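You operate a simulated robot arm through the tools that you are given. There is no shell and no other tool. Be economical: measure what you need, move in short steps, check, and stop when the job is done.

Carry out the task below with a simulated robot arm. There is one attempt and no reset: what you move stays moved.

JOB
Scrub the oily strip on the green panel, then paint it from the orange zinc tub.
Fine: use the grey pad and the yellow brush, put both back and close the tub. A coat counts when it lies all over at full strength: go over it till it gets no stronger. What is to be rubbed or washed off counts as gone when no trace of it is left.

The check looks at the end state, three seconds after you hand in, the way a careful person would. Anything else that was tipped, shoved, dropped, spilled or broken makes it a failure.

ROBOT AND FRAMES
A 6-joint arm with a two-finger parallel gripper, fixed in place. Base frame: the origin is at the foot of the arm, x ahead of it, y to its left, z up; the work surface is at about z = 0.86. Units: m, rad, N and s.
With the tool pointing down near the work surface it reaches from about 0.32 to 0.7 m from the base axis. Its first joint turns from -2.897 to 2.897 rad. Payload 4.1 kg.
The TCP is the grasp point between the finger pads, 0.023 m short of the fingertips. In the tool frame z runs along the fingers and y along their closing line. The gripper opens to 0.094 m. The fingers are 0.038 m wide and 0.01 m thick; the gripper's body (0.054 by 0.096 m) begins 0.039 m behind the TCP.
Orientation is told as [roll, pitch, yaw] about the base's x, y, z axes, in that order, counted from this pose: with the fingers straight down and closing along the base's y, the tool's x points along the base's -x, its y along +y and its z along -z.

CONTROLS
- The arm moves only by the tool nudge_tool. Its argument "targets" is a list that holds one entry, the list of rows, each a list of 6 numbers: the shift along the base's x, y, z in m, then the turn, a rotation vector about the base's x, y, z in rad. In form: [[[dx, dy, dz, rx, ry, rz], ...]]. A call has 1 to 10 rows; each row is the pose to reach, as a shift and turn from the pose commanded when the call began. "fingers" is the opening, from 0 (shut) to 1 (fully open), set as the call begins (left out, the last holds). Rows are played at 5 a second. More than 0.05 m and 0.15 rad between two rows, or a gripper value outside its range, and nothing of the call is played. Where a pose cannot be reached the arm comes as near as it can. A force on the tool above 40 N (or 10 N above the force at the start of the call, whichever is more), or a blocked arm, ends the call early, and 0.2 s more pass. The fingers move at their own pace (about 0.045 m/s each) and stop on an object; they squeeze with about 42 N. The grip force told is the motor's: it shows also when the fingers shut on nothing. Time passes only in rows, and 0.2 s behind the last, so rows that repeat a pose let the fingers close. The reply holds the time, the measured pose of the TCP, the force on the tool along the base axes, the opening and the grip force, in the units named above and with some noise, with the torque about the TCP (base axes, N m) and any sound that the robot's microphone picked up, and new pictures: "show" is both (left out), scene, wrist or none.
- Cameras (640 x 400 px; columns grow to the right, rows downward): "scene" is fixed at [0.4015, 0.5001, 1.6328]; the picture's right is [-0.16, 0.99, 0.00], its down [0.97, 0.16, -0.19] and it looks along [-0.19, -0.03, -0.98] (base axes); focal length 346 px, centre (320, 200). "wrist" rides on the gripper at [0.086, 0.016, -0.074] in the tool frame; the picture's right is [-0.18, 0.98, 0.00], its down [-0.58, -0.11, -0.81] and it looks along [-0.79, -0.15, 0.59] (tool axes); focal length 243 px, centre (320, 200). There is no depth. A picture from a camera that has moved, and an enlarged one, comes with that camera's place and axes in the base frame and with its lens.
- lift_body(by): slides the trunk up (or, below 0, down) by that many m; the arm rides with it, the base frame stays. It gives what a move gives, with no picture.
- zoom(camera, box): a new picture of the part [left, top, right, bottom] of that camera's present view, enlarged. The clock stands still meanwhile.
- finish_job(): hands the job in; it is judged then, once.

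Go step by step. Nothing tells you positions but the pictures and the camera data: compare them with the known pose of the tool, close in by small moves and look again before you grip or let go. The budget is 120 turns and 200 pictures, counting those below and the enlarged ones. Unless the task says otherwise, let go and move clear before handing in, and close with one line.

The tools are called after ">>>" as a command line: name --argument value ..., lists and objects as JSON in quotes. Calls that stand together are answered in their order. nudge_tool: Moves the arm, as the interface text tells. Its arguments: {"type":"object","properties":{"targets":{"type":"array"},"fingers":{"type":"number"},"show":{"type":"string","enum":["both","scene","wrist","none"]}},"required":["targets"]} The other tools are called the same way: lift_body (by) slides the trunk up or down; zoom (camera, box) takes an enlarged picture of a part of a camera's view; finish_job () hands the job in.

At the start:

```text
t: 0.0
position: [0.2361, 0.3607, 1.2501]
orientation: [-0.002, 0.0, -0.001]
ft_force: [0.3, -0.1, -0.1]
torque: [-0.03, 0.02, 0.01]
finger_gap: 0.0939
gripper_force: 0.0
trunk travel left (down, up): [-0.525, 0.065]
```

scene: 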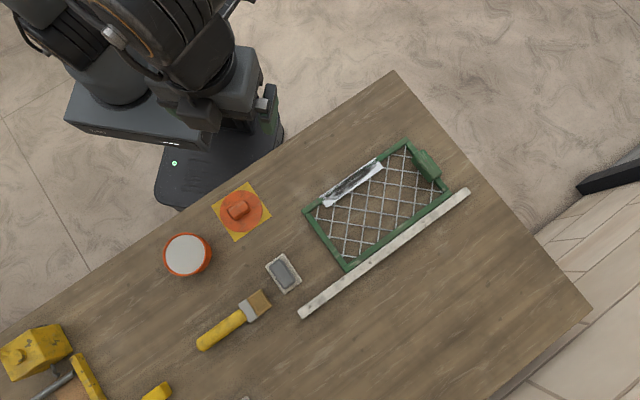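
wrist: 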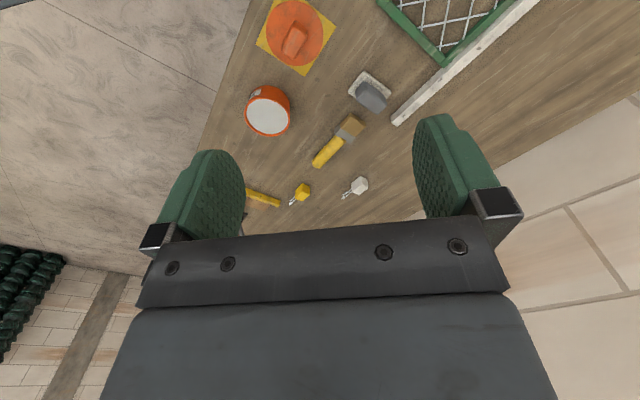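

I see a green framed panel with a light strip carrying dark stains, the orange tub (open, pale paint), its lid on a yellow card, a grey pad on a tray, and a yellow brush. I'll zoom in to measure.

>>> zoom --camera "scene" --box '[290, 130, 480, 330]'

>>> zoom --camera "scene" --box '[150, 170, 320, 360]'

>>> zoom --camera "wrist" --box '[230, 0, 430, 210]'

```text
2.00 times, centred on (385, 230) of scene
camera zoom: at [0.4015, 0.5001, 1.6328], right [-0.16, 0.99, 0.0], down [0.97, 0.16, -0.19], along [-0.19, -0.03, -0.98], focal length 691 px, centre (190, 140)
```

zoom: 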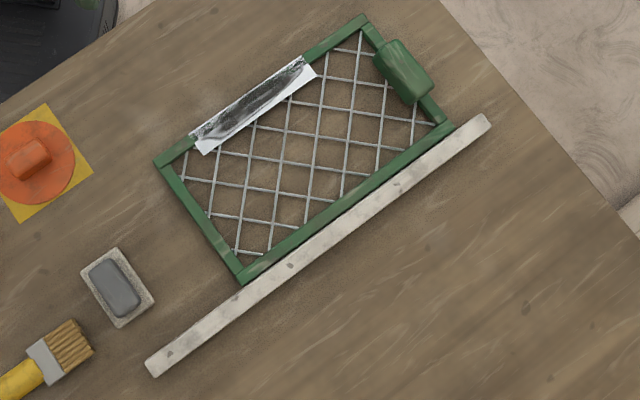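

```text
2.11 times, centred on (235, 265) of scene
camera zoom: at [0.4015, 0.5001, 1.6328], right [-0.16, 0.99, 0.0], down [0.97, 0.16, -0.19], along [-0.19, -0.03, -0.98], focal length 727 px, centre (499, 63)
```

zoom: 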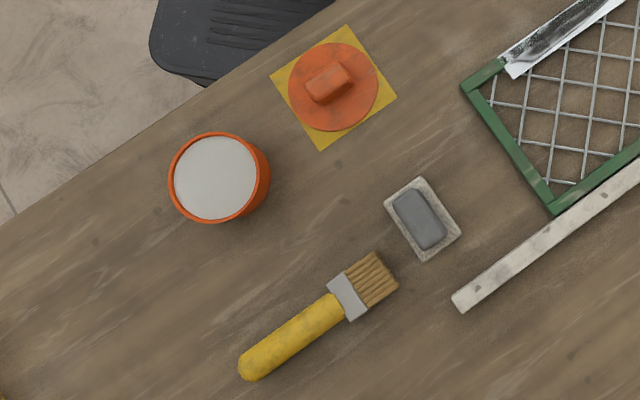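

```text
1.90 times, centred on (330, 105) of wrist
camera zoom: at [0.1491, 0.3758, 1.3246], right [0.18, 0.98, 0.0], down [0.58, -0.11, 0.81], along [0.79, -0.15, -0.59], focal length 462 px, centre (301, 381)
```

zoom: 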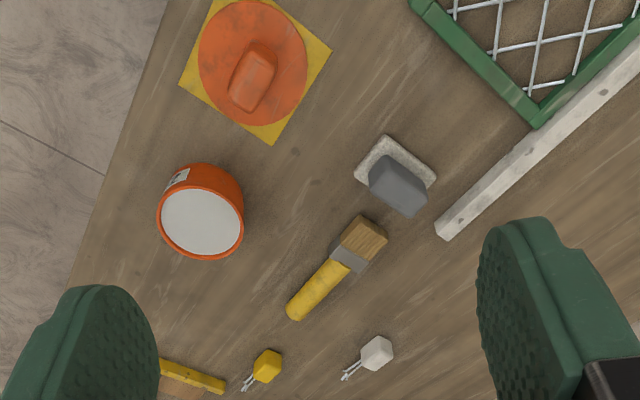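

Pad is about (0.426, 0.425), tub (0.42, 0.216, rim ≈0.90), lid knob (0.302, 0.306), brush handle (0.56, 0.32), strip centre (0.205, 0.54). I move nearer to the pad with the gripper turned to line up, and look.

>>> nudge_tool --targets '[[[0.023, 0, -0.04, 0, 0, 0.14], [0.046, 0, -0.08, 0, 0, 0.28], [0.069, 0, -0.12, 0, 0, 0.42], [0.092, 0, -0.16, 0, 0, 0.56], [0.114, 0, -0.2, 0, 0, 0.7], [0.114, 0, -0.23, 0, 0, 0.7], [0.114, 0, -0.23, 0, 0, 0.7]]]' --fingers 1

```text
t: 1.6
position: [0.3492, 0.3614, 1.0198]
orientation: [0.001, 0.0, 0.7]
ft_force: [0.0, 0.2, 0.2]
torque: [-0.01, 0.01, -0.04]
finger_gap: 0.094
gripper_force: 0.1
trunk travel left (down, up): [-0.525, 0.065]
camera wrist: at [0.2717, 0.3169, 1.0942], right [-0.49, 0.87, 0.0], down [0.51, 0.29, 0.81], along [0.7, 0.4, -0.59], focal length 243 px, centre (320, 200)
```

scene: 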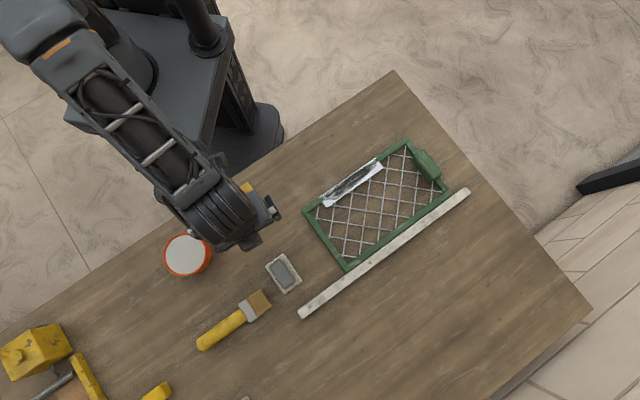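
wrist: 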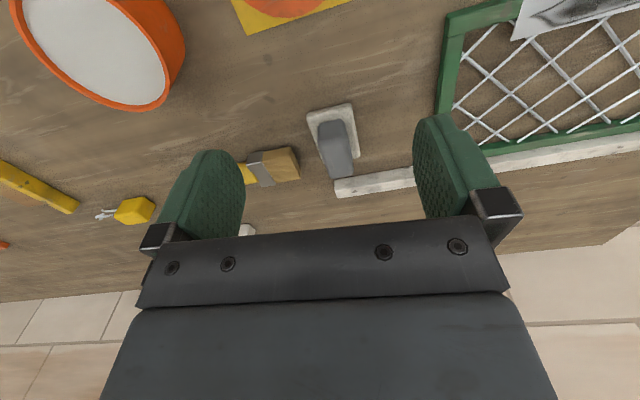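

>>> zoom --camera "wrist" --box '[230, 80, 430, 205]'

>>> zoom --camera "scene" --box '[255, 245, 315, 305]'

>>> zoom --camera "wrist" --box '[420, 0, 640, 140]'

```text
3.20 times, centred on (330, 142) of wrist
camera zoom: at [0.2717, 0.3169, 1.0942], right [-0.49, 0.87, 0.0], down [0.51, 0.29, 0.81], along [0.7, 0.4, -0.59], focal length 776 px, centre (288, 384)
```

zoom: 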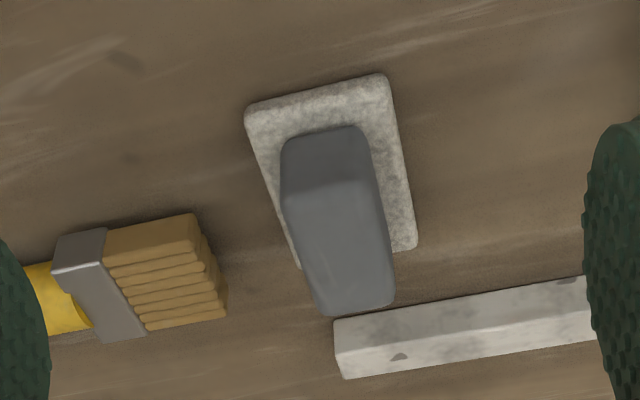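

```text
6.67 times, centred on (285, 275) of scene
camera zoom: at [0.4015, 0.5001, 1.6328], right [-0.16, 0.99, 0.0], down [0.97, 0.16, -0.19], along [-0.19, -0.03, -0.98], focal length 2303 px, centre (553, -300)
```

zoom: 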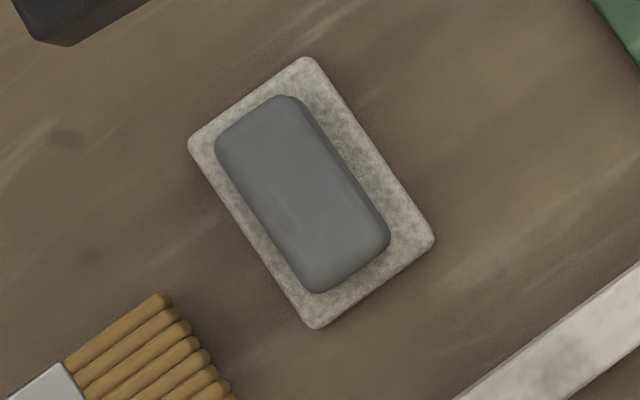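

```text
2.86 times, centred on (530, 70) of wrist
camera zoom: at [0.2717, 0.3169, 1.0942], right [-0.49, 0.87, 0.0], down [0.51, 0.29, 0.81], along [0.7, 0.4, -0.59], focal length 693 px, centre (-280, 571)
```

zoom: 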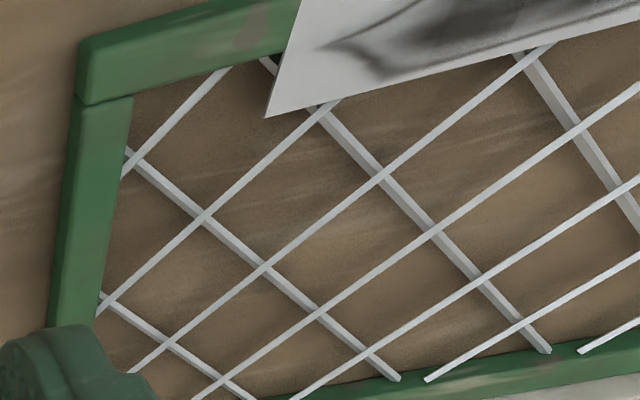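

The pad sits at (0.427, 0.4255), top ≈0.898, long axis ≈44°. The brush bristles lie close by, so I'll open only to about 0.056 and come down over the pad in two stages.

>>> nudge_tool --targets '[[[0.02, 0.016, -0.01, 0, 0, 0.073], [0.05, 0.04, -0.03, 0, 0, 0.073], [0.078, 0.064, -0.05, 0, 0, 0.073], [0.078, 0.064, -0.08, 0, 0, 0.073], [0.078, 0.064, -0.08, 0, 0, 0.073]]]' --fingers 0.6

```text
t: 2.8
position: [0.4274, 0.4241, 0.9403]
orientation: [0.0, -0.001, 0.774]
ft_force: [-0.7, -0.7, -0.3]
torque: [0.01, -0.01, 0.01]
finger_gap: 0.0563
gripper_force: 0.1
trunk travel left (down, up): [-0.525, 0.065]
camera wrist: at [0.3529, 0.3755, 1.0146], right [-0.55, 0.83, 0.0], down [0.49, 0.33, 0.81], along [0.67, 0.45, -0.59], focal length 243 px, centre (320, 200)
```

scene: 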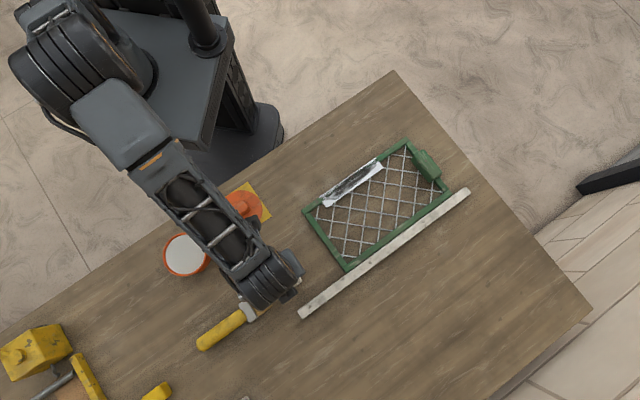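
wrist: 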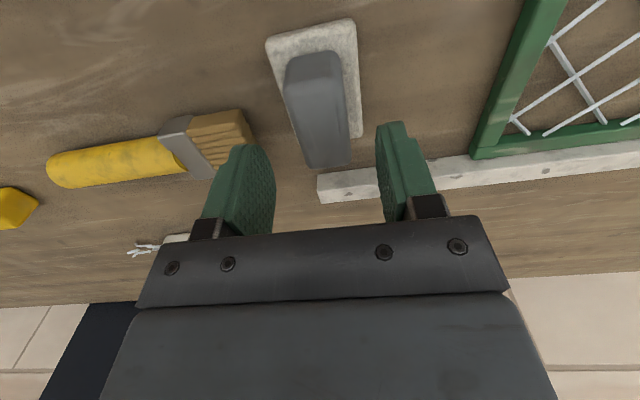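

The pad is between the fingers and the left finger clears the bristles by about 1 cm. Going down and closing.

>>> nudge_tool --targets '[[[0, 0.001, -0.02, 0, 0, 0], [0, 0.001, -0.04, 0, 0, 0], [0, 0.001, -0.04, 0, 0, 0]]]' --fingers 0.6

>>> nudge_tool --targets '[[[0, 0, 0, 0, 0, 0], [0, 0, 0, 0, 0, 0], [0, 0, 0, 0, 0, 0], [0, 0, 0, 0, 0, 0]]]' --fingers 0 --show "wrist"

```text
t: 3.6
position: [0.4257, 0.4231, 0.9]
orientation: [0.0, 0.0, 0.772]
ft_force: [-1.4, 0.9, 0.1]
torque: [0.01, 0.01, 0.01]
finger_gap: 0.0563
gripper_force: 0.0
trunk travel left (down, up): [-0.525, 0.065]
camera wrist: at [0.3534, 0.3751, 0.975], right [-0.55, 0.83, 0.0], down [0.49, 0.33, 0.81], along [0.67, 0.45, -0.59], focal length 243 px, centre (320, 200)
```

scene: 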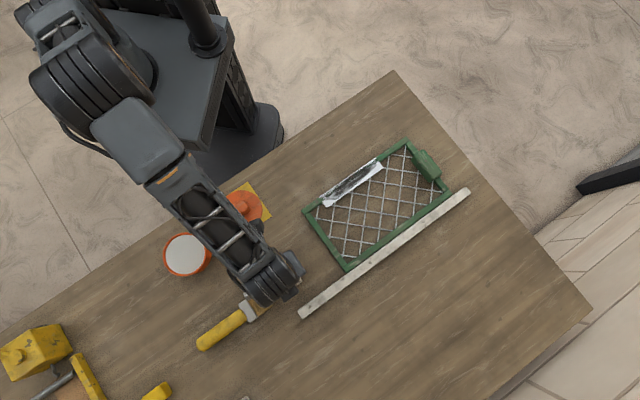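
wrist: 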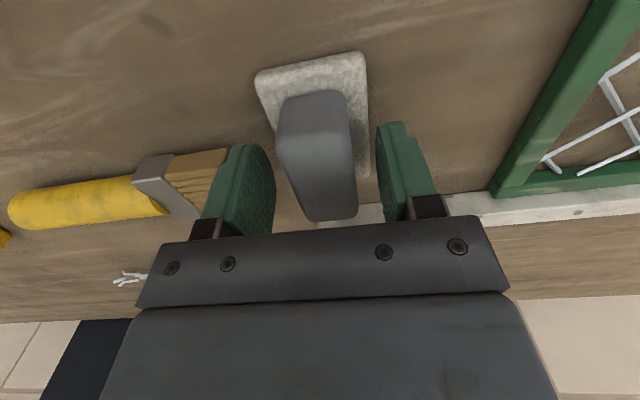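

```text
t: 4.6
position: [0.4262, 0.4227, 0.9005]
orientation: [-0.001, 0.0, 0.772]
ft_force: [-1.0, 0.1, 0.4]
torque: [0.0, -0.01, 0.0]
finger_gap: 0.0293
gripper_force: 42.3
trunk travel left (down, up): [-0.525, 0.065]
camera wrist: at [0.3532, 0.3751, 0.9751], right [-0.55, 0.83, 0.0], down [0.49, 0.33, 0.81], along [0.67, 0.45, -0.59], focal length 243 px, centre (320, 200)
```

wrist: 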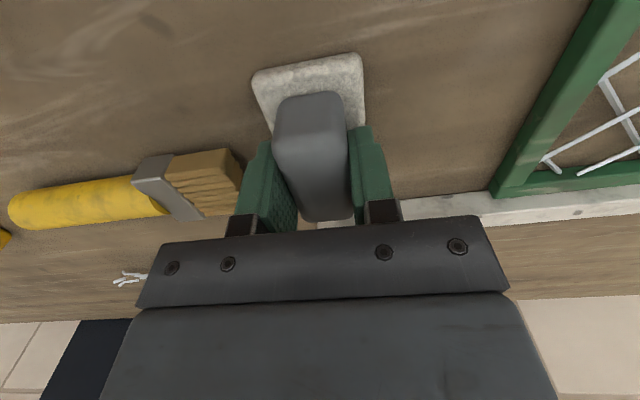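

Pad is held (gap 0.029). Lifting straight up and checking the tray stays.

>>> nudge_tool --targets '[[[0, 0, 0.04, 0, 0, 0], [0, 0, 0.08, 0, 0, 0], [-0.03, 0.02, 0.12, 0, 0, 0], [-0.06, 0.04, 0.14, 0, 0, 0], [-0.09, 0.05, 0.14, 0, 0, 0.12], [-0.12, 0.06, 0.14, 0, 0, 0.24], [-0.14, 0.06, 0.14, 0, 0, 0.36], [-0.16, 0.06, 0.14, 0, 0, 0.45], [-0.16, 0.06, 0.14, 0, 0, 0.45]]]'

```text
refused: row 3 steps farther than a row can; nothing moved
```

>>> nudge_tool --targets '[[[0, 0, 0.04, 0, 0, 0], [0, 0, 0.08, 0, 0, 0], [-0.02, 0.02, 0.11, 0, 0, 0], [-0.05, 0.04, 0.14, 0, 0, 0], [-0.08, 0.05, 0.14, 0, 0, 0.12], [-0.11, 0.06, 0.14, 0, 0, 0.24], [-0.14, 0.06, 0.14, 0, 0, 0.36], [-0.16, 0.06, 0.14, 0, 0, 0.45], [-0.16, 0.06, 0.14, 0, 0, 0.45]]]'

```text
t: 6.6
position: [0.2677, 0.4867, 1.0376]
orientation: [0.0, -0.001, 1.223]
ft_force: [0.6, 0.3, -1.0]
torque: [0.01, 0.01, 0.0]
finger_gap: 0.0293
gripper_force: 42.3
trunk travel left (down, up): [-0.525, 0.065]
camera wrist: at [0.2221, 0.4098, 1.1133], right [-0.86, 0.51, 0.0], down [0.3, 0.51, 0.81], along [0.41, 0.69, -0.59], focal length 243 px, centre (320, 200)
```

scene: 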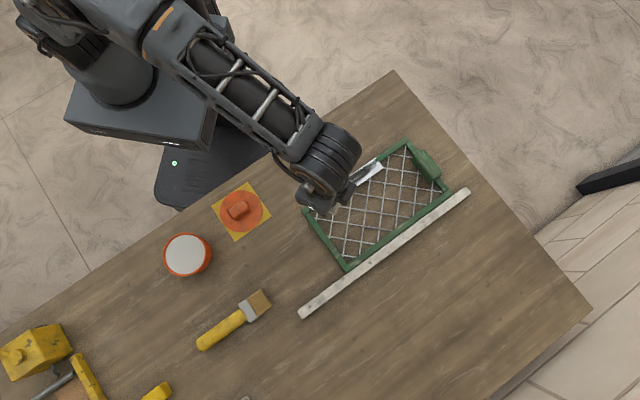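
wrist: 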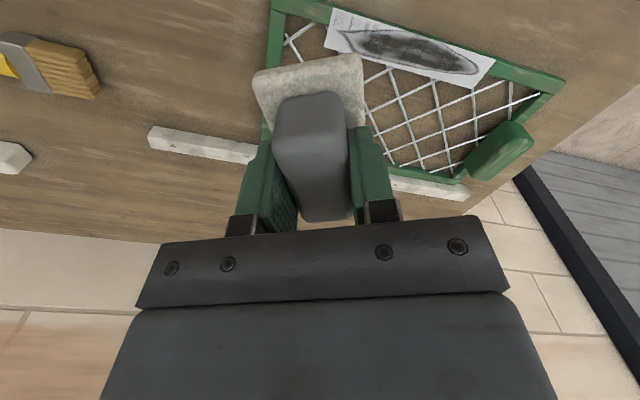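

The light "tray" is actually the sole of the pad; it came along with it (bottom ≈0.040 below the TCP, 0.047 × 0.074). Now measure the strip closely.

>>> zoom --camera "wrist" --box '[260, 0, 580, 200]'

```text
2.00 times, centred on (420, 100) of wrist
camera zoom: at [0.2221, 0.4098, 1.1133], right [-0.86, 0.51, 0.0], down [0.3, 0.51, 0.81], along [0.41, 0.69, -0.59], focal length 485 px, centre (120, 400)
```

zoom: 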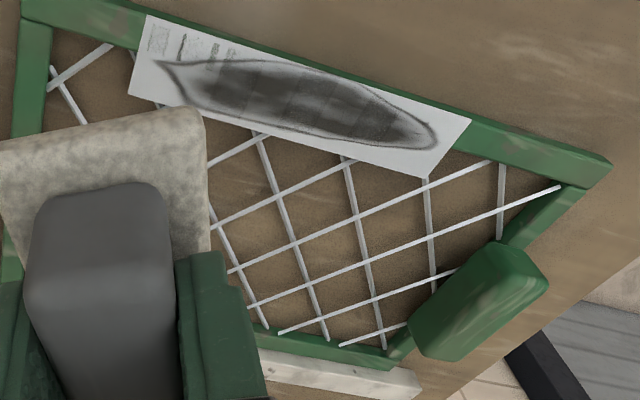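

Strip centre ≈(0.2025, 0.5395), ~0.153 × 0.029, running along bearing ≈134°. I'll place the pad above its centre with the sole lying across it and then feel down for contact.

>>> nudge_tool --targets '[[[-0.02, 0.017, 0, 0, 0, -0.15], [-0.04, 0.035, 0, 0, 0, -0.3], [-0.065, 0.053, 0, 0, 0, -0.44], [-0.065, 0.053, -0.04, 0, 0, -0.44], [-0.065, 0.053, -0.08, 0, 0, -0.44], [-0.065, 0.053, -0.09, 0, 0, -0.44], [-0.065, 0.053, -0.09, 0, 0, -0.44]]]'

```text
t: 8.2
position: [0.2025, 0.5347, 0.9476]
orientation: [0.0, 0.0, 0.783]
ft_force: [-0.2, -0.4, -1.3]
torque: [-0.05, 0.01, 0.02]
finger_gap: 0.0293
gripper_force: 42.0
trunk travel left (down, up): [-0.525, 0.065]
camera wrist: at [0.1299, 0.4863, 1.0234], right [-0.56, 0.83, 0.0], down [0.49, 0.33, 0.81], along [0.67, 0.45, -0.59], focal length 243 px, centre (320, 200)
```

scene: 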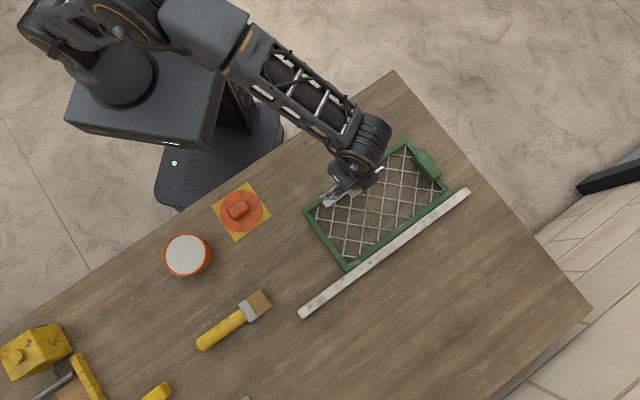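
wrist: 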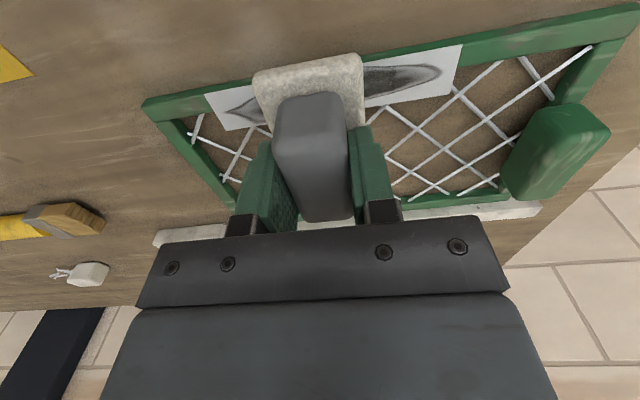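

Aligned over the strip. Now feel downward.

>>> nudge_tool --targets '[[[0, 0.001, -0.01, 0, 0, 0], [0, 0.001, -0.02, 0, 0, 0], [0, 0.001, -0.025, 0, 0, 0], [0, 0.001, -0.028, 0, 0, 0], [0, 0.001, -0.031, 0, 0, 0]]]' --show "none"

>>> nudge_tool --targets '[[[0, 0, -0.002, 0, 0, 0], [0, 0, -0.004, 0, 0, 0]]]' --show "none"

```text
t: 9.4
position: [0.2028, 0.5383, 0.9193]
orientation: [0.0, 0.0, 0.784]
ft_force: [-0.1, -1.2, -0.6]
torque: [0.01, 0.0, 0.0]
finger_gap: 0.0293
gripper_force: 42.5
trunk travel left (down, up): [-0.525, 0.065]
```

```text
t: 10.0
position: [0.202, 0.5393, 0.9148]
orientation: [0.0, -0.001, 0.784]
ft_force: [-0.8, -0.5, -0.5]
torque: [-0.01, -0.01, 0.0]
finger_gap: 0.029
gripper_force: 41.8
trunk travel left (down, up): [-0.525, 0.065]
```

>>> nudge_tool --targets '[[[0, 0, -0.001, 0, 0, 0], [0, 0, -0.002, 0, 0, 0], [0, 0, -0.003, 0, 0, 0]]]' --show "none"

>>> nudge_tool --targets '[[[0, 0, -0.001, 0, 0, 0], [0, 0, -0.002, 0, 0, 0], [0, 0, -0.003, 0, 0, 0]]]' --show "wrist"

```text
t: 10.8
position: [0.2024, 0.5373, 0.9119]
orientation: [0.0, -0.001, 0.784]
ft_force: [-0.2, 0.2, 2.2]
torque: [-0.05, -0.02, -0.02]
finger_gap: 0.0295
gripper_force: 42.5
trunk travel left (down, up): [-0.525, 0.065]
```

```text
t: 11.6
position: [0.2029, 0.5386, 0.9116]
orientation: [0.001, -0.005, 0.784]
ft_force: [-0.9, 0.4, 23.3]
torque: [-0.32, 0.1, -0.01]
finger_gap: 0.0294
gripper_force: 41.8
trunk travel left (down, up): [-0.525, 0.065]
camera wrist: at [0.1293, 0.4889, 0.9866], right [-0.56, 0.83, 0.0], down [0.49, 0.33, 0.81], along [0.67, 0.46, -0.59], focal length 243 px, centre (320, 200)
```

wrist: 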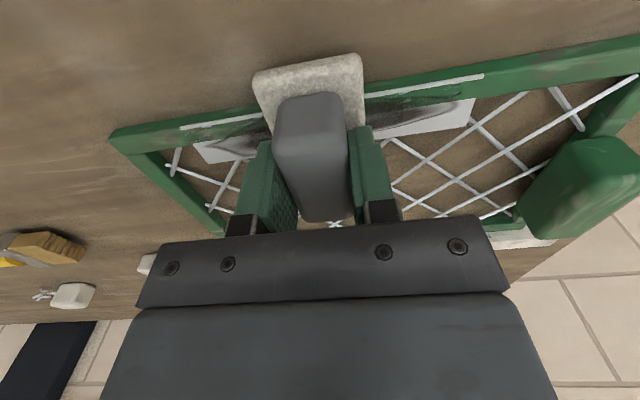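

>>> zoom --camera "wrist" --box '[100, 30, 500, 200]'

```text
1.60 times, centred on (300, 115) of wrist
camera zoom: at [0.1293, 0.4889, 0.9866], right [-0.56, 0.83, 0.0], down [0.49, 0.33, 0.81], along [0.67, 0.46, -0.59], focal length 388 px, centre (352, 336)
```

zoom: 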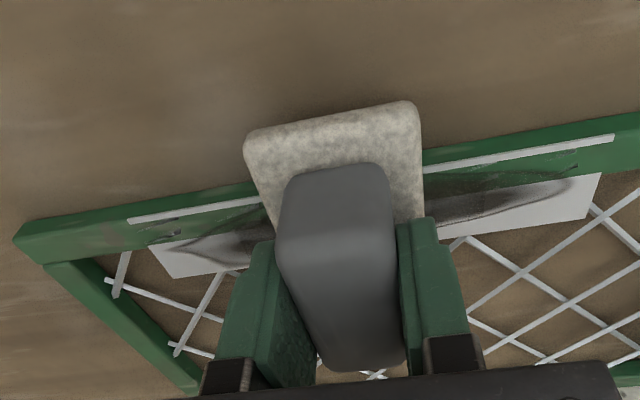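

The view of the strip changed oddly under pressure; I'll lift off and look before scrubbing.

>>> nudge_tool --targets '[[[0, 0, 0.01, 0, 0, 0], [0.0, 0.0, 0.04, 0, 0, 0], [0.03, -0.03, 0.06, 0, 0, 0], [0.05, -0.05, 0.08, 0, 0, 0], [0.05, -0.05, 0.08, 0, 0, 0]]]'

>>> zoom --camera "scene" --box '[300, 130, 460, 230]'

>>> zoom --camera "wrist" --box '[260, 0, 580, 200]'

```text
t: 12.8
position: [0.2518, 0.4874, 0.9902]
orientation: [0.0, 0.002, 0.784]
ft_force: [0.6, 1.1, -0.5]
torque: [-0.01, 0.0, 0.02]
finger_gap: 0.0295
gripper_force: 41.6
trunk travel left (down, up): [-0.525, 0.065]
camera wrist: at [0.1795, 0.4388, 1.064], right [-0.56, 0.83, 0.0], down [0.49, 0.33, 0.81], along [0.67, 0.45, -0.59], focal length 243 px, centre (320, 200)
```

scene: 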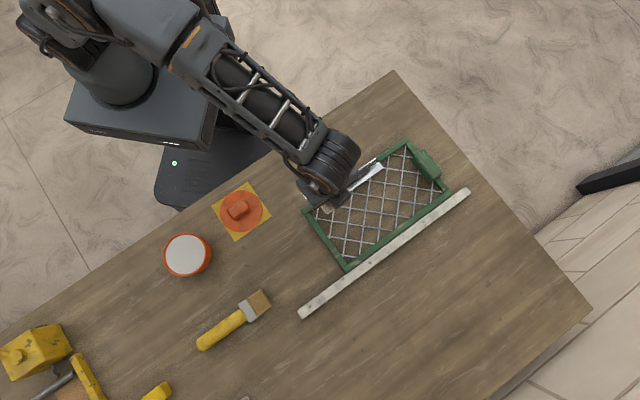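
wrist: 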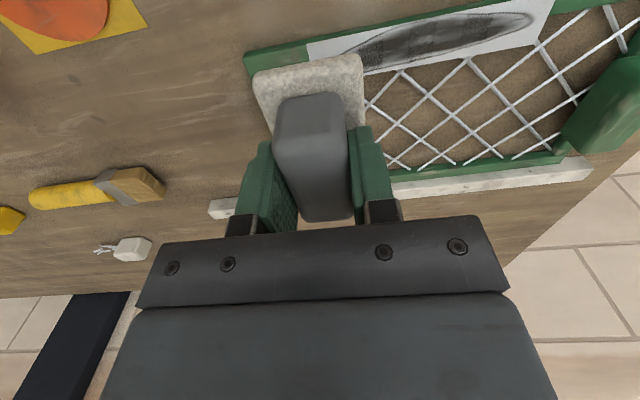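

```text
4.00 times, centred on (380, 180) of scene
camera zoom: at [0.4015, 0.5001, 1.6328], right [-0.16, 0.99, 0.0], down [0.97, 0.16, -0.19], along [-0.19, -0.03, -0.98], focal length 1382 px, centre (80, 280)
```

zoom: 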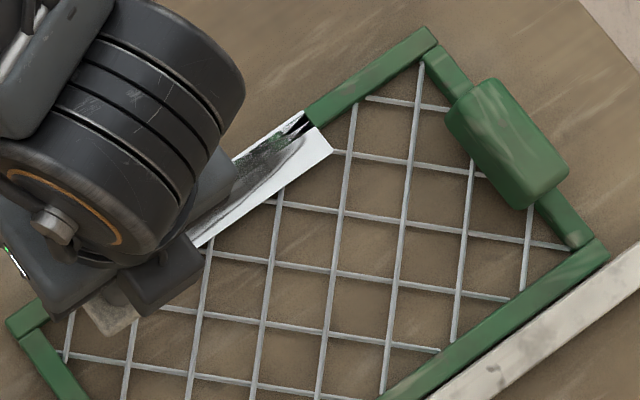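

```text
2.00 times, centred on (420, 100) of wrist
camera zoom: at [0.1795, 0.4388, 1.064], right [-0.56, 0.83, 0.0], down [0.49, 0.33, 0.81], along [0.67, 0.45, -0.59], focal length 485 px, centre (120, 400)
```

zoom: 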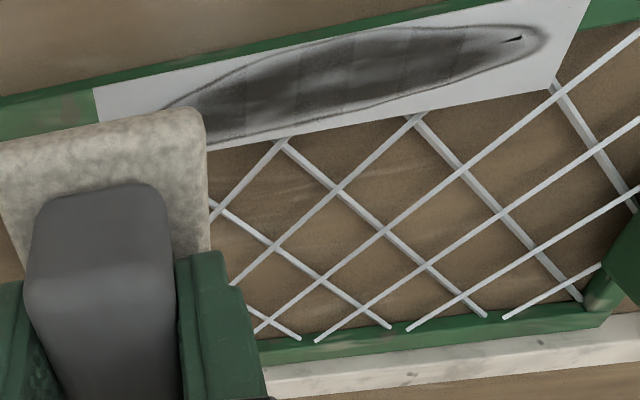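

The decal just flickers with the rail surface (nothing moved); strip surface is at ≈0.872. I'll scrub along it with light pressure, ±0.055 m.

>>> nudge_tool --targets '[[[-0.03, 0.03, -0.025, 0, 0, 0], [-0.05, 0.05, -0.06, 0, 0, 0], [-0.05, 0.05, -0.0775, 0, 0, 0], [-0.0641, 0.0642, -0.0784, 0, 0, 0], [-0.0782, 0.0784, -0.0784, 0, 0, 0], [-0.0888, 0.089, -0.0784, 0, 0, 0], [-0.0712, 0.0713, -0.0784, 0, 0, 0], [-0.05, 0.05, -0.0784, 0, 0, 0], [-0.0288, 0.0287, -0.0784, 0, 0, 0], [-0.0112, 0.011, -0.0784, 0, 0, 0]]]'

>>> zoom --camera "scene" --box '[300, 130, 460, 230]'

```text
t: 15.0
position: [0.2403, 0.4983, 0.9119]
orientation: [0.001, 0.0, 0.783]
ft_force: [-3.6, 3.9, 10.9]
torque: [0.24, 0.06, 0.1]
finger_gap: 0.0295
gripper_force: 41.9
trunk travel left (down, up): [-0.525, 0.065]
camera wrist: at [0.168, 0.4495, 0.9869], right [-0.56, 0.83, 0.0], down [0.49, 0.33, 0.81], along [0.67, 0.45, -0.59], focal length 243 px, centre (320, 200)
```

scene: 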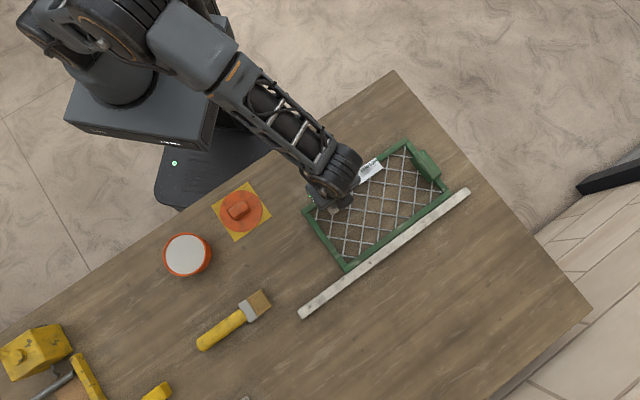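
wrist: 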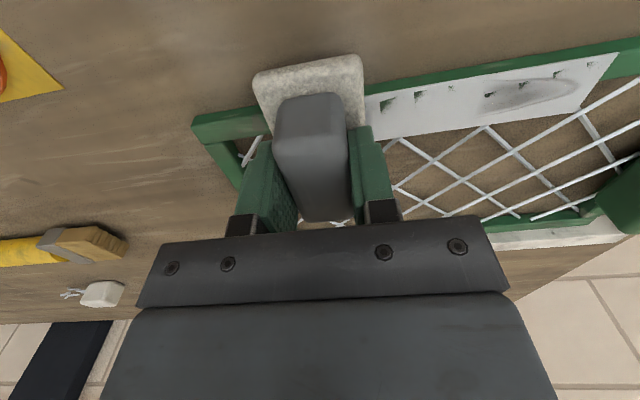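

```text
4.00 times, centred on (380, 180) of scene
camera zoom: at [0.4015, 0.5001, 1.6328], right [-0.16, 0.99, 0.0], down [0.97, 0.16, -0.19], along [-0.19, -0.03, -0.98], focal length 1382 px, centre (80, 280)
```

zoom: 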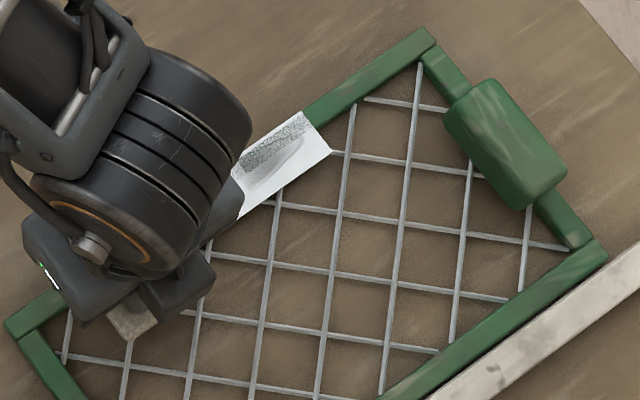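

Scrubbing works and the panel has not moved. More passes, reaching out to both ends.

>>> nudge_tool --targets '[[[0.007, -0.007, 0, 0, 0, 0], [-0.0106, 0.0106, 0, 0, 0, 0], [-0.0282, 0.0284, 0, 0, 0, 0], [-0.0458, 0.0461, 0, 0, 0, 0], [-0.0635, 0.0638, 0, 0, 0, 0], [-0.0776, 0.078, 0, 0, 0, 0], [-0.0881, 0.0886, 0, 0, 0, 0], [-0.0705, 0.0709, 0, 0, 0, 0], [-0.0494, 0.0496, 0, 0, 0, 0], [-0.0282, 0.0284, 0, 0, 0, 0]]]' --show "wrist"

>>> nudge_tool --targets '[[[0.0212, -0.0213, 0, 0, 0, 0], [0.0352, -0.0355, 0, 0, 0, 0], [0.0141, -0.0142, 0, 0, 0, 0], [-0.007, 0.007, 0, 0, 0, 0], [-0.0282, 0.0284, 0, 0, 0, 0], [-0.0494, 0.0496, 0, 0, 0, 0], [-0.06, 0.0603, 0, 0, 0, 0], [-0.0388, 0.039, 0, 0, 0, 0], [-0.0177, 0.0178, 0, 0, 0, 0], [0.0035, -0.0035, 0, 0, 0, 0]]]' --show "wrist"

```text
t: 17.2
position: [0.2122, 0.5292, 0.9121]
orientation: [0.001, -0.007, 0.781]
ft_force: [-2.8, 4.6, 34.8]
torque: [-0.22, 0.39, -0.2]
finger_gap: 0.0294
gripper_force: 42.2
trunk travel left (down, up): [-0.525, 0.065]
camera wrist: at [0.1397, 0.4789, 0.9861], right [-0.56, 0.83, 0.0], down [0.49, 0.33, 0.81], along [0.67, 0.46, -0.59], focal length 243 px, centre (320, 200)
```

wrist: 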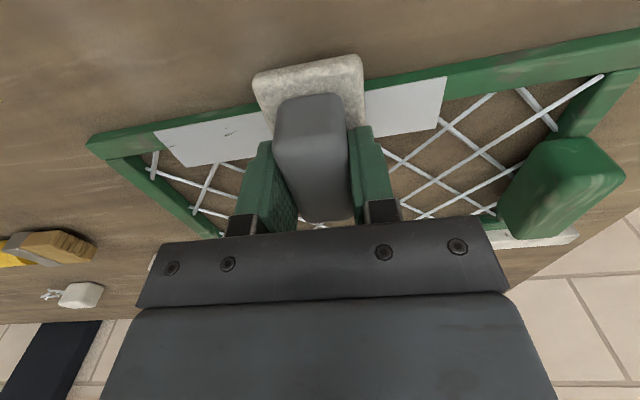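

```text
t: 19.4
position: [0.2177, 0.5256, 0.9106]
orientation: [0.0, -0.007, 0.783]
ft_force: [-4.3, 4.3, 32.0]
torque: [0.01, 0.29, -0.16]
finger_gap: 0.0293
gripper_force: 42.3
trunk travel left (down, up): [-0.525, 0.065]
camera wrist: at [0.1444, 0.476, 0.986], right [-0.56, 0.83, 0.0], down [0.49, 0.33, 0.81], along [0.67, 0.46, -0.59], focal length 243 px, centre (320, 200)
```

wrist: 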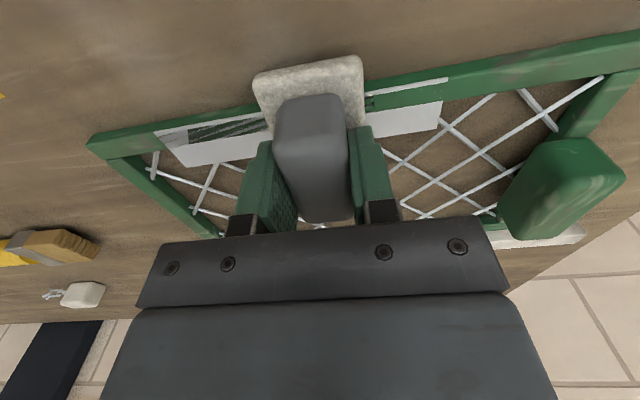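

Force has crept up, so I lift off and inspect the strip.

>>> nudge_tool --targets '[[[0, 0, 0.01, 0, 0, 0], [0.0, 0.0, 0.04, 0, 0, 0], [0.03, -0.03, 0.06, 0, 0, 0], [0.06, -0.06, 0.08, 0, 0, 0], [0.09, -0.08, 0.09, 0, 0, 0], [0.12, -0.1, 0.09, 0, 0, 0], [0.12, -0.1, 0.09, 0, 0, 0]]]'

>>> zoom --camera "scene" --box '[300, 130, 460, 230]'

>>> zoom --camera "wrist" --box '[340, 0, 640, 180]'

```text
t: 21.0
position: [0.3381, 0.4251, 0.999]
orientation: [0.0, 0.001, 0.785]
ft_force: [0.3, 1.0, -0.6]
torque: [0.01, 0.0, -0.02]
finger_gap: 0.0292
gripper_force: 42.0
trunk travel left (down, up): [-0.525, 0.065]
camera wrist: at [0.2658, 0.376, 1.0747], right [-0.56, 0.83, 0.0], down [0.49, 0.33, 0.81], along [0.67, 0.45, -0.59], focal length 243 px, centre (320, 200)
```

scene: 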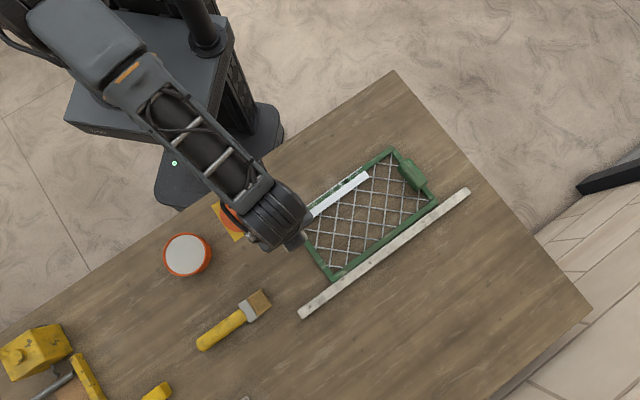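
wrist: 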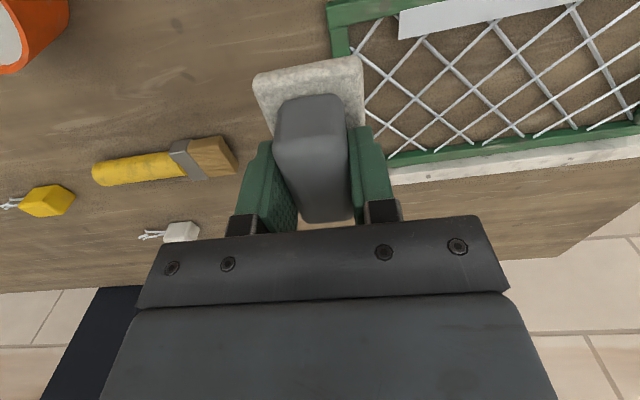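

```text
4.00 times, centred on (380, 180) of scene
camera zoom: at [0.4015, 0.5001, 1.6328], right [-0.16, 0.99, 0.0], down [0.97, 0.16, -0.19], along [-0.19, -0.03, -0.98], focal length 1382 px, centre (80, 280)
```

zoom: 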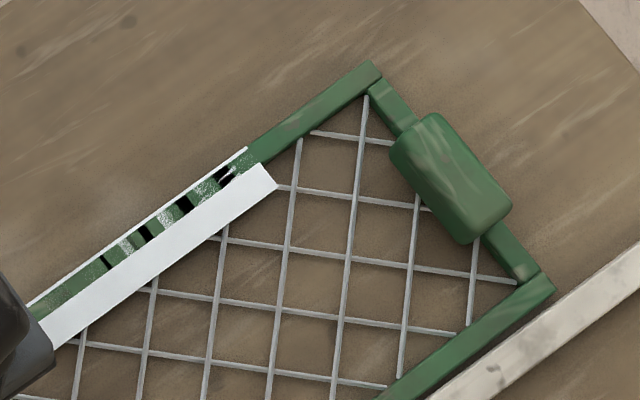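

```text
2.13 times, centred on (490, 90) of wrist
camera zoom: at [0.2658, 0.376, 1.0747], right [-0.56, 0.83, 0.0], down [0.49, 0.33, 0.81], along [0.67, 0.45, -0.59], focal length 518 px, centre (-43, 435)
```

zoom: 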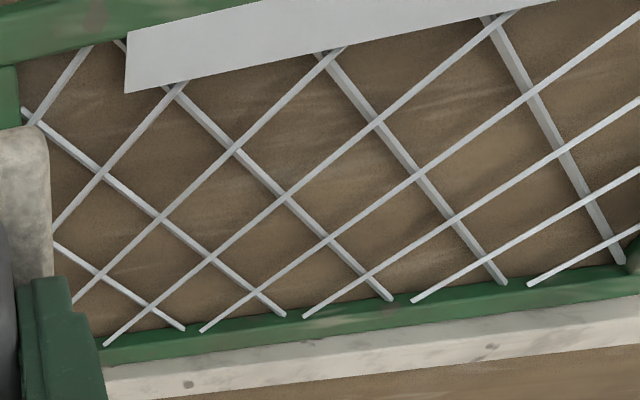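

The panel slid about 0.037 m along the batten during the last scrubbing passes — I'll have to move it back later and use less pressure. First, view the whole strip for remaining oil.

>>> nudge_tool --targets '[[[-0.01, 0.01, 0.02, 0, 0, 0.12], [-0.02, 0.0, 0.04, 0, 0, 0.24], [-0.03, -0.01, 0.05, 0, 0, 0.36], [-0.04, -0.02, 0.05, 0, 0, 0.46], [-0.04, -0.02, 0.05, 0, 0, 0.46]]]'

>>> zoom --camera "wrist" --box '[260, 0, 580, 200]'

>>> zoom --camera "scene" --box '[280, 140, 440, 240]'

```text
t: 22.2
position: [0.2979, 0.4047, 1.0519]
orientation: [0.0, -0.001, 1.245]
ft_force: [-0.3, 0.4, -0.7]
torque: [-0.01, 0.0, 0.01]
finger_gap: 0.0296
gripper_force: 41.6
trunk travel left (down, up): [-0.525, 0.065]
camera wrist: at [0.2542, 0.3279, 1.1255], right [-0.87, 0.49, 0.0], down [0.29, 0.52, 0.81], along [0.39, 0.7, -0.59], focal length 243 px, centre (320, 200)
```

scene: 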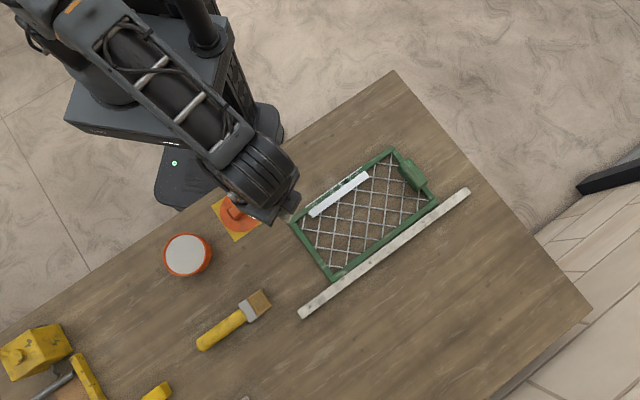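
wrist: 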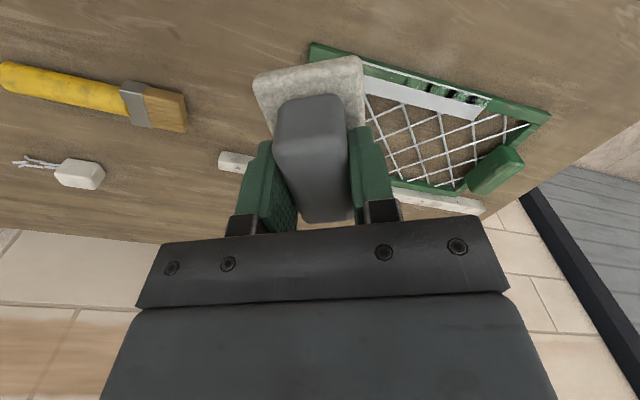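

```text
2.00 times, centred on (420, 100) of wrist
camera zoom: at [0.2542, 0.3279, 1.1255], right [-0.87, 0.49, 0.0], down [0.29, 0.52, 0.81], along [0.39, 0.7, -0.59], focal length 485 px, centre (120, 400)
```

zoom: 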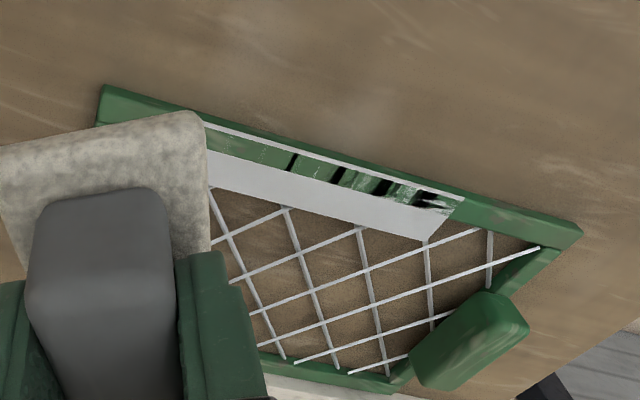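

```text
4.00 times, centred on (360, 190) of scene
camera zoom: at [0.4015, 0.5001, 1.6328], right [-0.16, 0.99, 0.0], down [0.97, 0.16, -0.19], along [-0.19, -0.03, -0.98], focal length 1382 px, centre (160, 240)
```

zoom: 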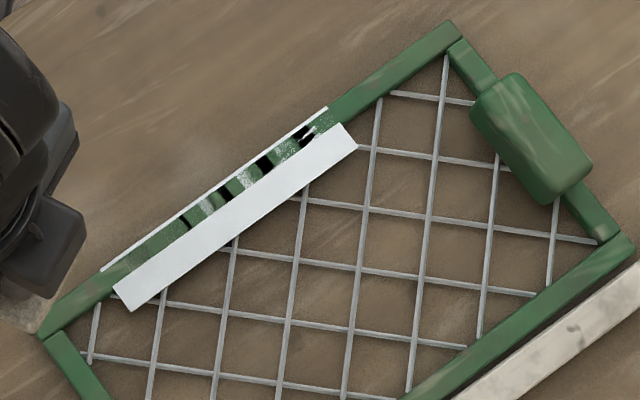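

>>> zoom --camera "scene" --box '[304, 162, 374, 222]'

```text
6.67 times, centred on (339, 192) of scene
camera zoom: at [0.4015, 0.5001, 1.6328], right [-0.16, 0.99, 0.0], down [0.97, 0.16, -0.19], along [-0.19, -0.03, -0.98], focal length 2303 px, centre (193, 253)
```

zoom: 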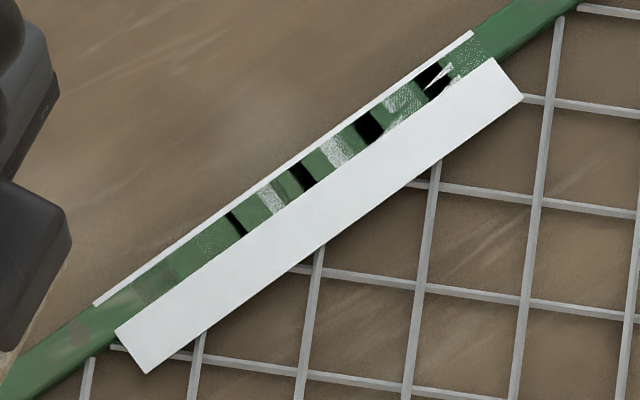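

The strip looks clean where it shows, but the rail flickers through its middle. I'll look from closer at both halves.

>>> nudge_tool --targets '[[[-0.004, 0.022, -0.02, 0, 0, -0.12], [-0.009, 0.044, -0.04, 0, 0, -0.24], [-0.014, 0.066, -0.06, 0, 0, -0.36], [-0.019, 0.087, -0.08, 0, 0, -0.46], [-0.019, 0.087, -0.09, 0, 0, -0.46], [-0.019, 0.087, -0.09, 0, 0, -0.46]]]' --show "wrist"

>>> nudge_tool --targets '[[[-0.03, 0.03, 0, 0, 0, 0], [-0.06, 0.06, 0, 0, 0, 0], [-0.08, 0.08, 0, 0, 0, 0], [-0.08, 0.08, 0, 0, 0, 0]]]' --show "wrist"

```text
t: 23.6
position: [0.2776, 0.492, 0.962]
orientation: [0.0, -0.001, 0.78]
ft_force: [0.0, 0.2, -0.9]
torque: [-0.02, -0.04, -0.03]
finger_gap: 0.0293
gripper_force: 42.4
trunk travel left (down, up): [-0.525, 0.065]
camera wrist: at [0.2057, 0.4418, 1.036], right [-0.56, 0.83, 0.0], down [0.49, 0.33, 0.81], along [0.67, 0.45, -0.59], focal length 243 px, centre (320, 200)
```

wrist: 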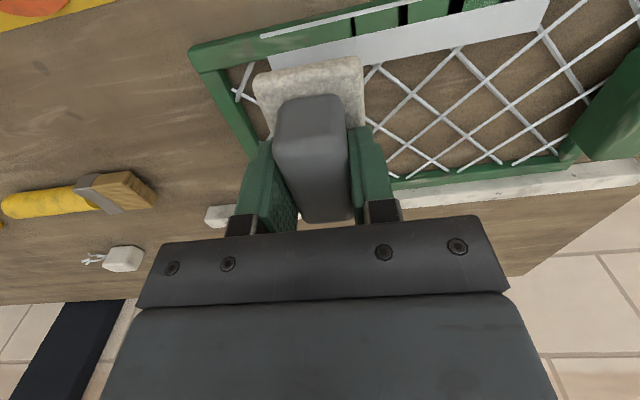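

```text
t: 24.6
position: [0.1982, 0.5723, 0.9614]
orientation: [0.0, -0.001, 0.784]
ft_force: [-0.2, 0.8, -1.5]
torque: [0.03, 0.0, 0.0]
finger_gap: 0.0294
gripper_force: 42.3
trunk travel left (down, up): [-0.525, 0.065]
camera wrist: at [0.1257, 0.5218, 1.0364], right [-0.56, 0.83, 0.0], down [0.49, 0.33, 0.81], along [0.67, 0.45, -0.59], focal length 243 px, centre (320, 200)
```

wrist: 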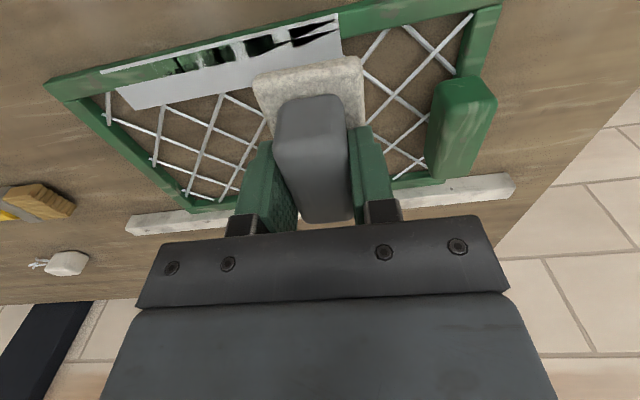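

>>> zoom --camera "wrist" --box '[90, 0, 350, 120]'

```text
2.46 times, centred on (220, 60) of wrist
camera zoom: at [0.1257, 0.5218, 1.0364], right [-0.56, 0.83, 0.0], down [0.49, 0.33, 0.81], along [0.67, 0.45, -0.59], focal length 597 px, centre (566, 545)
```

zoom: 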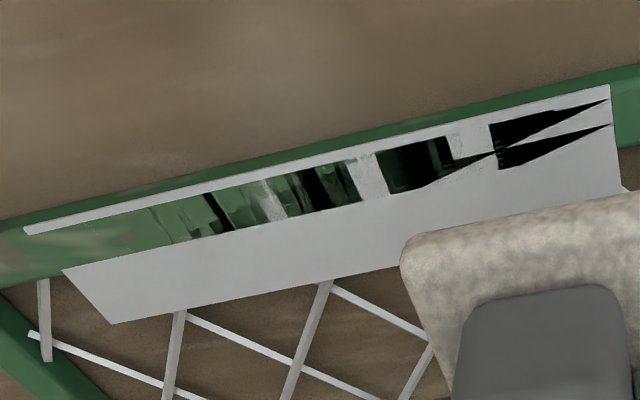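

The pattern changes with viewpoint, so it is a rendering overlap; visible metal is clean. One extra gentle pass over the full length for safety: first feel for contact at the strip's present centre.

>>> nudge_tool --targets '[[[0.02, -0.03, 0, 0, 0, 0], [0.032, -0.06, 0, 0, 0, 0], [0.032, -0.06, -0.03, 0, 0, 0], [0.032, -0.06, -0.046, 0, 0, 0], [0.032, -0.06, -0.048, 0, 0, 0]]]' --show "none"

>>> nudge_tool --targets '[[[0, 0, -0.0005, 0, 0, 0], [0, 0, -0.001, 0, 0, 0]]]' --show "none"

```text
t: 25.8
position: [0.2294, 0.5118, 0.9126]
orientation: [0.0, 0.001, 0.784]
ft_force: [0.2, -0.6, -0.9]
torque: [0.0, -0.01, 0.01]
finger_gap: 0.0294
gripper_force: 41.6
trunk travel left (down, up): [-0.525, 0.065]
```

```text
t: 26.4
position: [0.2298, 0.5123, 0.9131]
orientation: [-0.001, 0.0, 0.783]
ft_force: [-0.5, -0.9, 3.0]
torque: [-0.01, -0.1, -0.05]
finger_gap: 0.0291
gripper_force: 42.6
trunk travel left (down, up): [-0.525, 0.065]
```

Contact at ≈3 N. Now one-way strokes only in the +u direction (any drag would then return the panel towards where it was).

>>> nudge_tool --targets '[[[0, 0, 0.006, 0, 0, 0], [0.02, -0.02, 0.006, 0, 0, 0], [0.038, -0.038, 0.005, 0, 0, 0], [0.038, -0.038, -0.0005, 0, 0, 0], [0.02, -0.02, -0.0005, 0, 0, 0], [0.005, -0.005, -0.0005, 0, 0, 0], [-0.01, 0.01, -0.0005, 0, 0, 0], [-0.025, 0.025, -0.0005, 0, 0, 0], [-0.04, 0.04, -0.0005, 0, 0, 0], [-0.04, 0.04, -0.0005, 0, 0, 0]]]'

```text
t: 28.6
position: [0.1888, 0.5506, 0.9112]
orientation: [-0.001, 0.001, 0.784]
ft_force: [2.1, -1.7, 5.1]
torque: [0.09, -0.19, -0.08]
finger_gap: 0.0291
gripper_force: 42.4
trunk travel left (down, up): [-0.525, 0.065]
camera wrist: at [0.116, 0.5014, 0.9866], right [-0.56, 0.83, 0.0], down [0.49, 0.33, 0.81], along [0.67, 0.45, -0.59], focal length 243 px, centre (320, 200)
```

scene: 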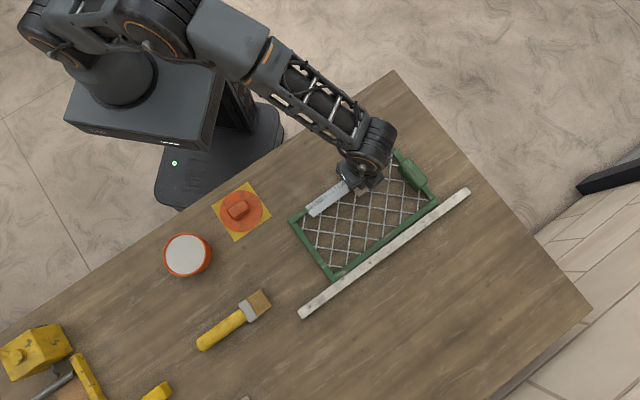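
wrist: 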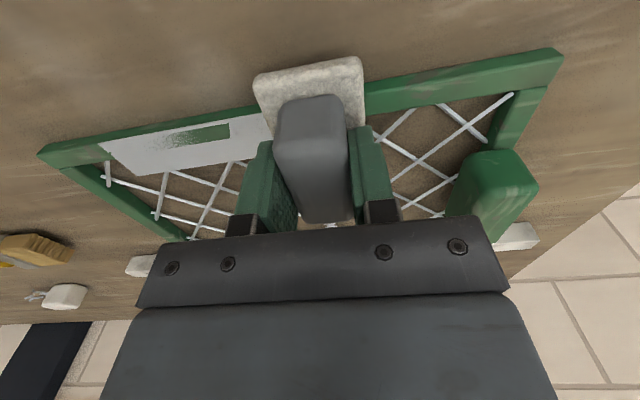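

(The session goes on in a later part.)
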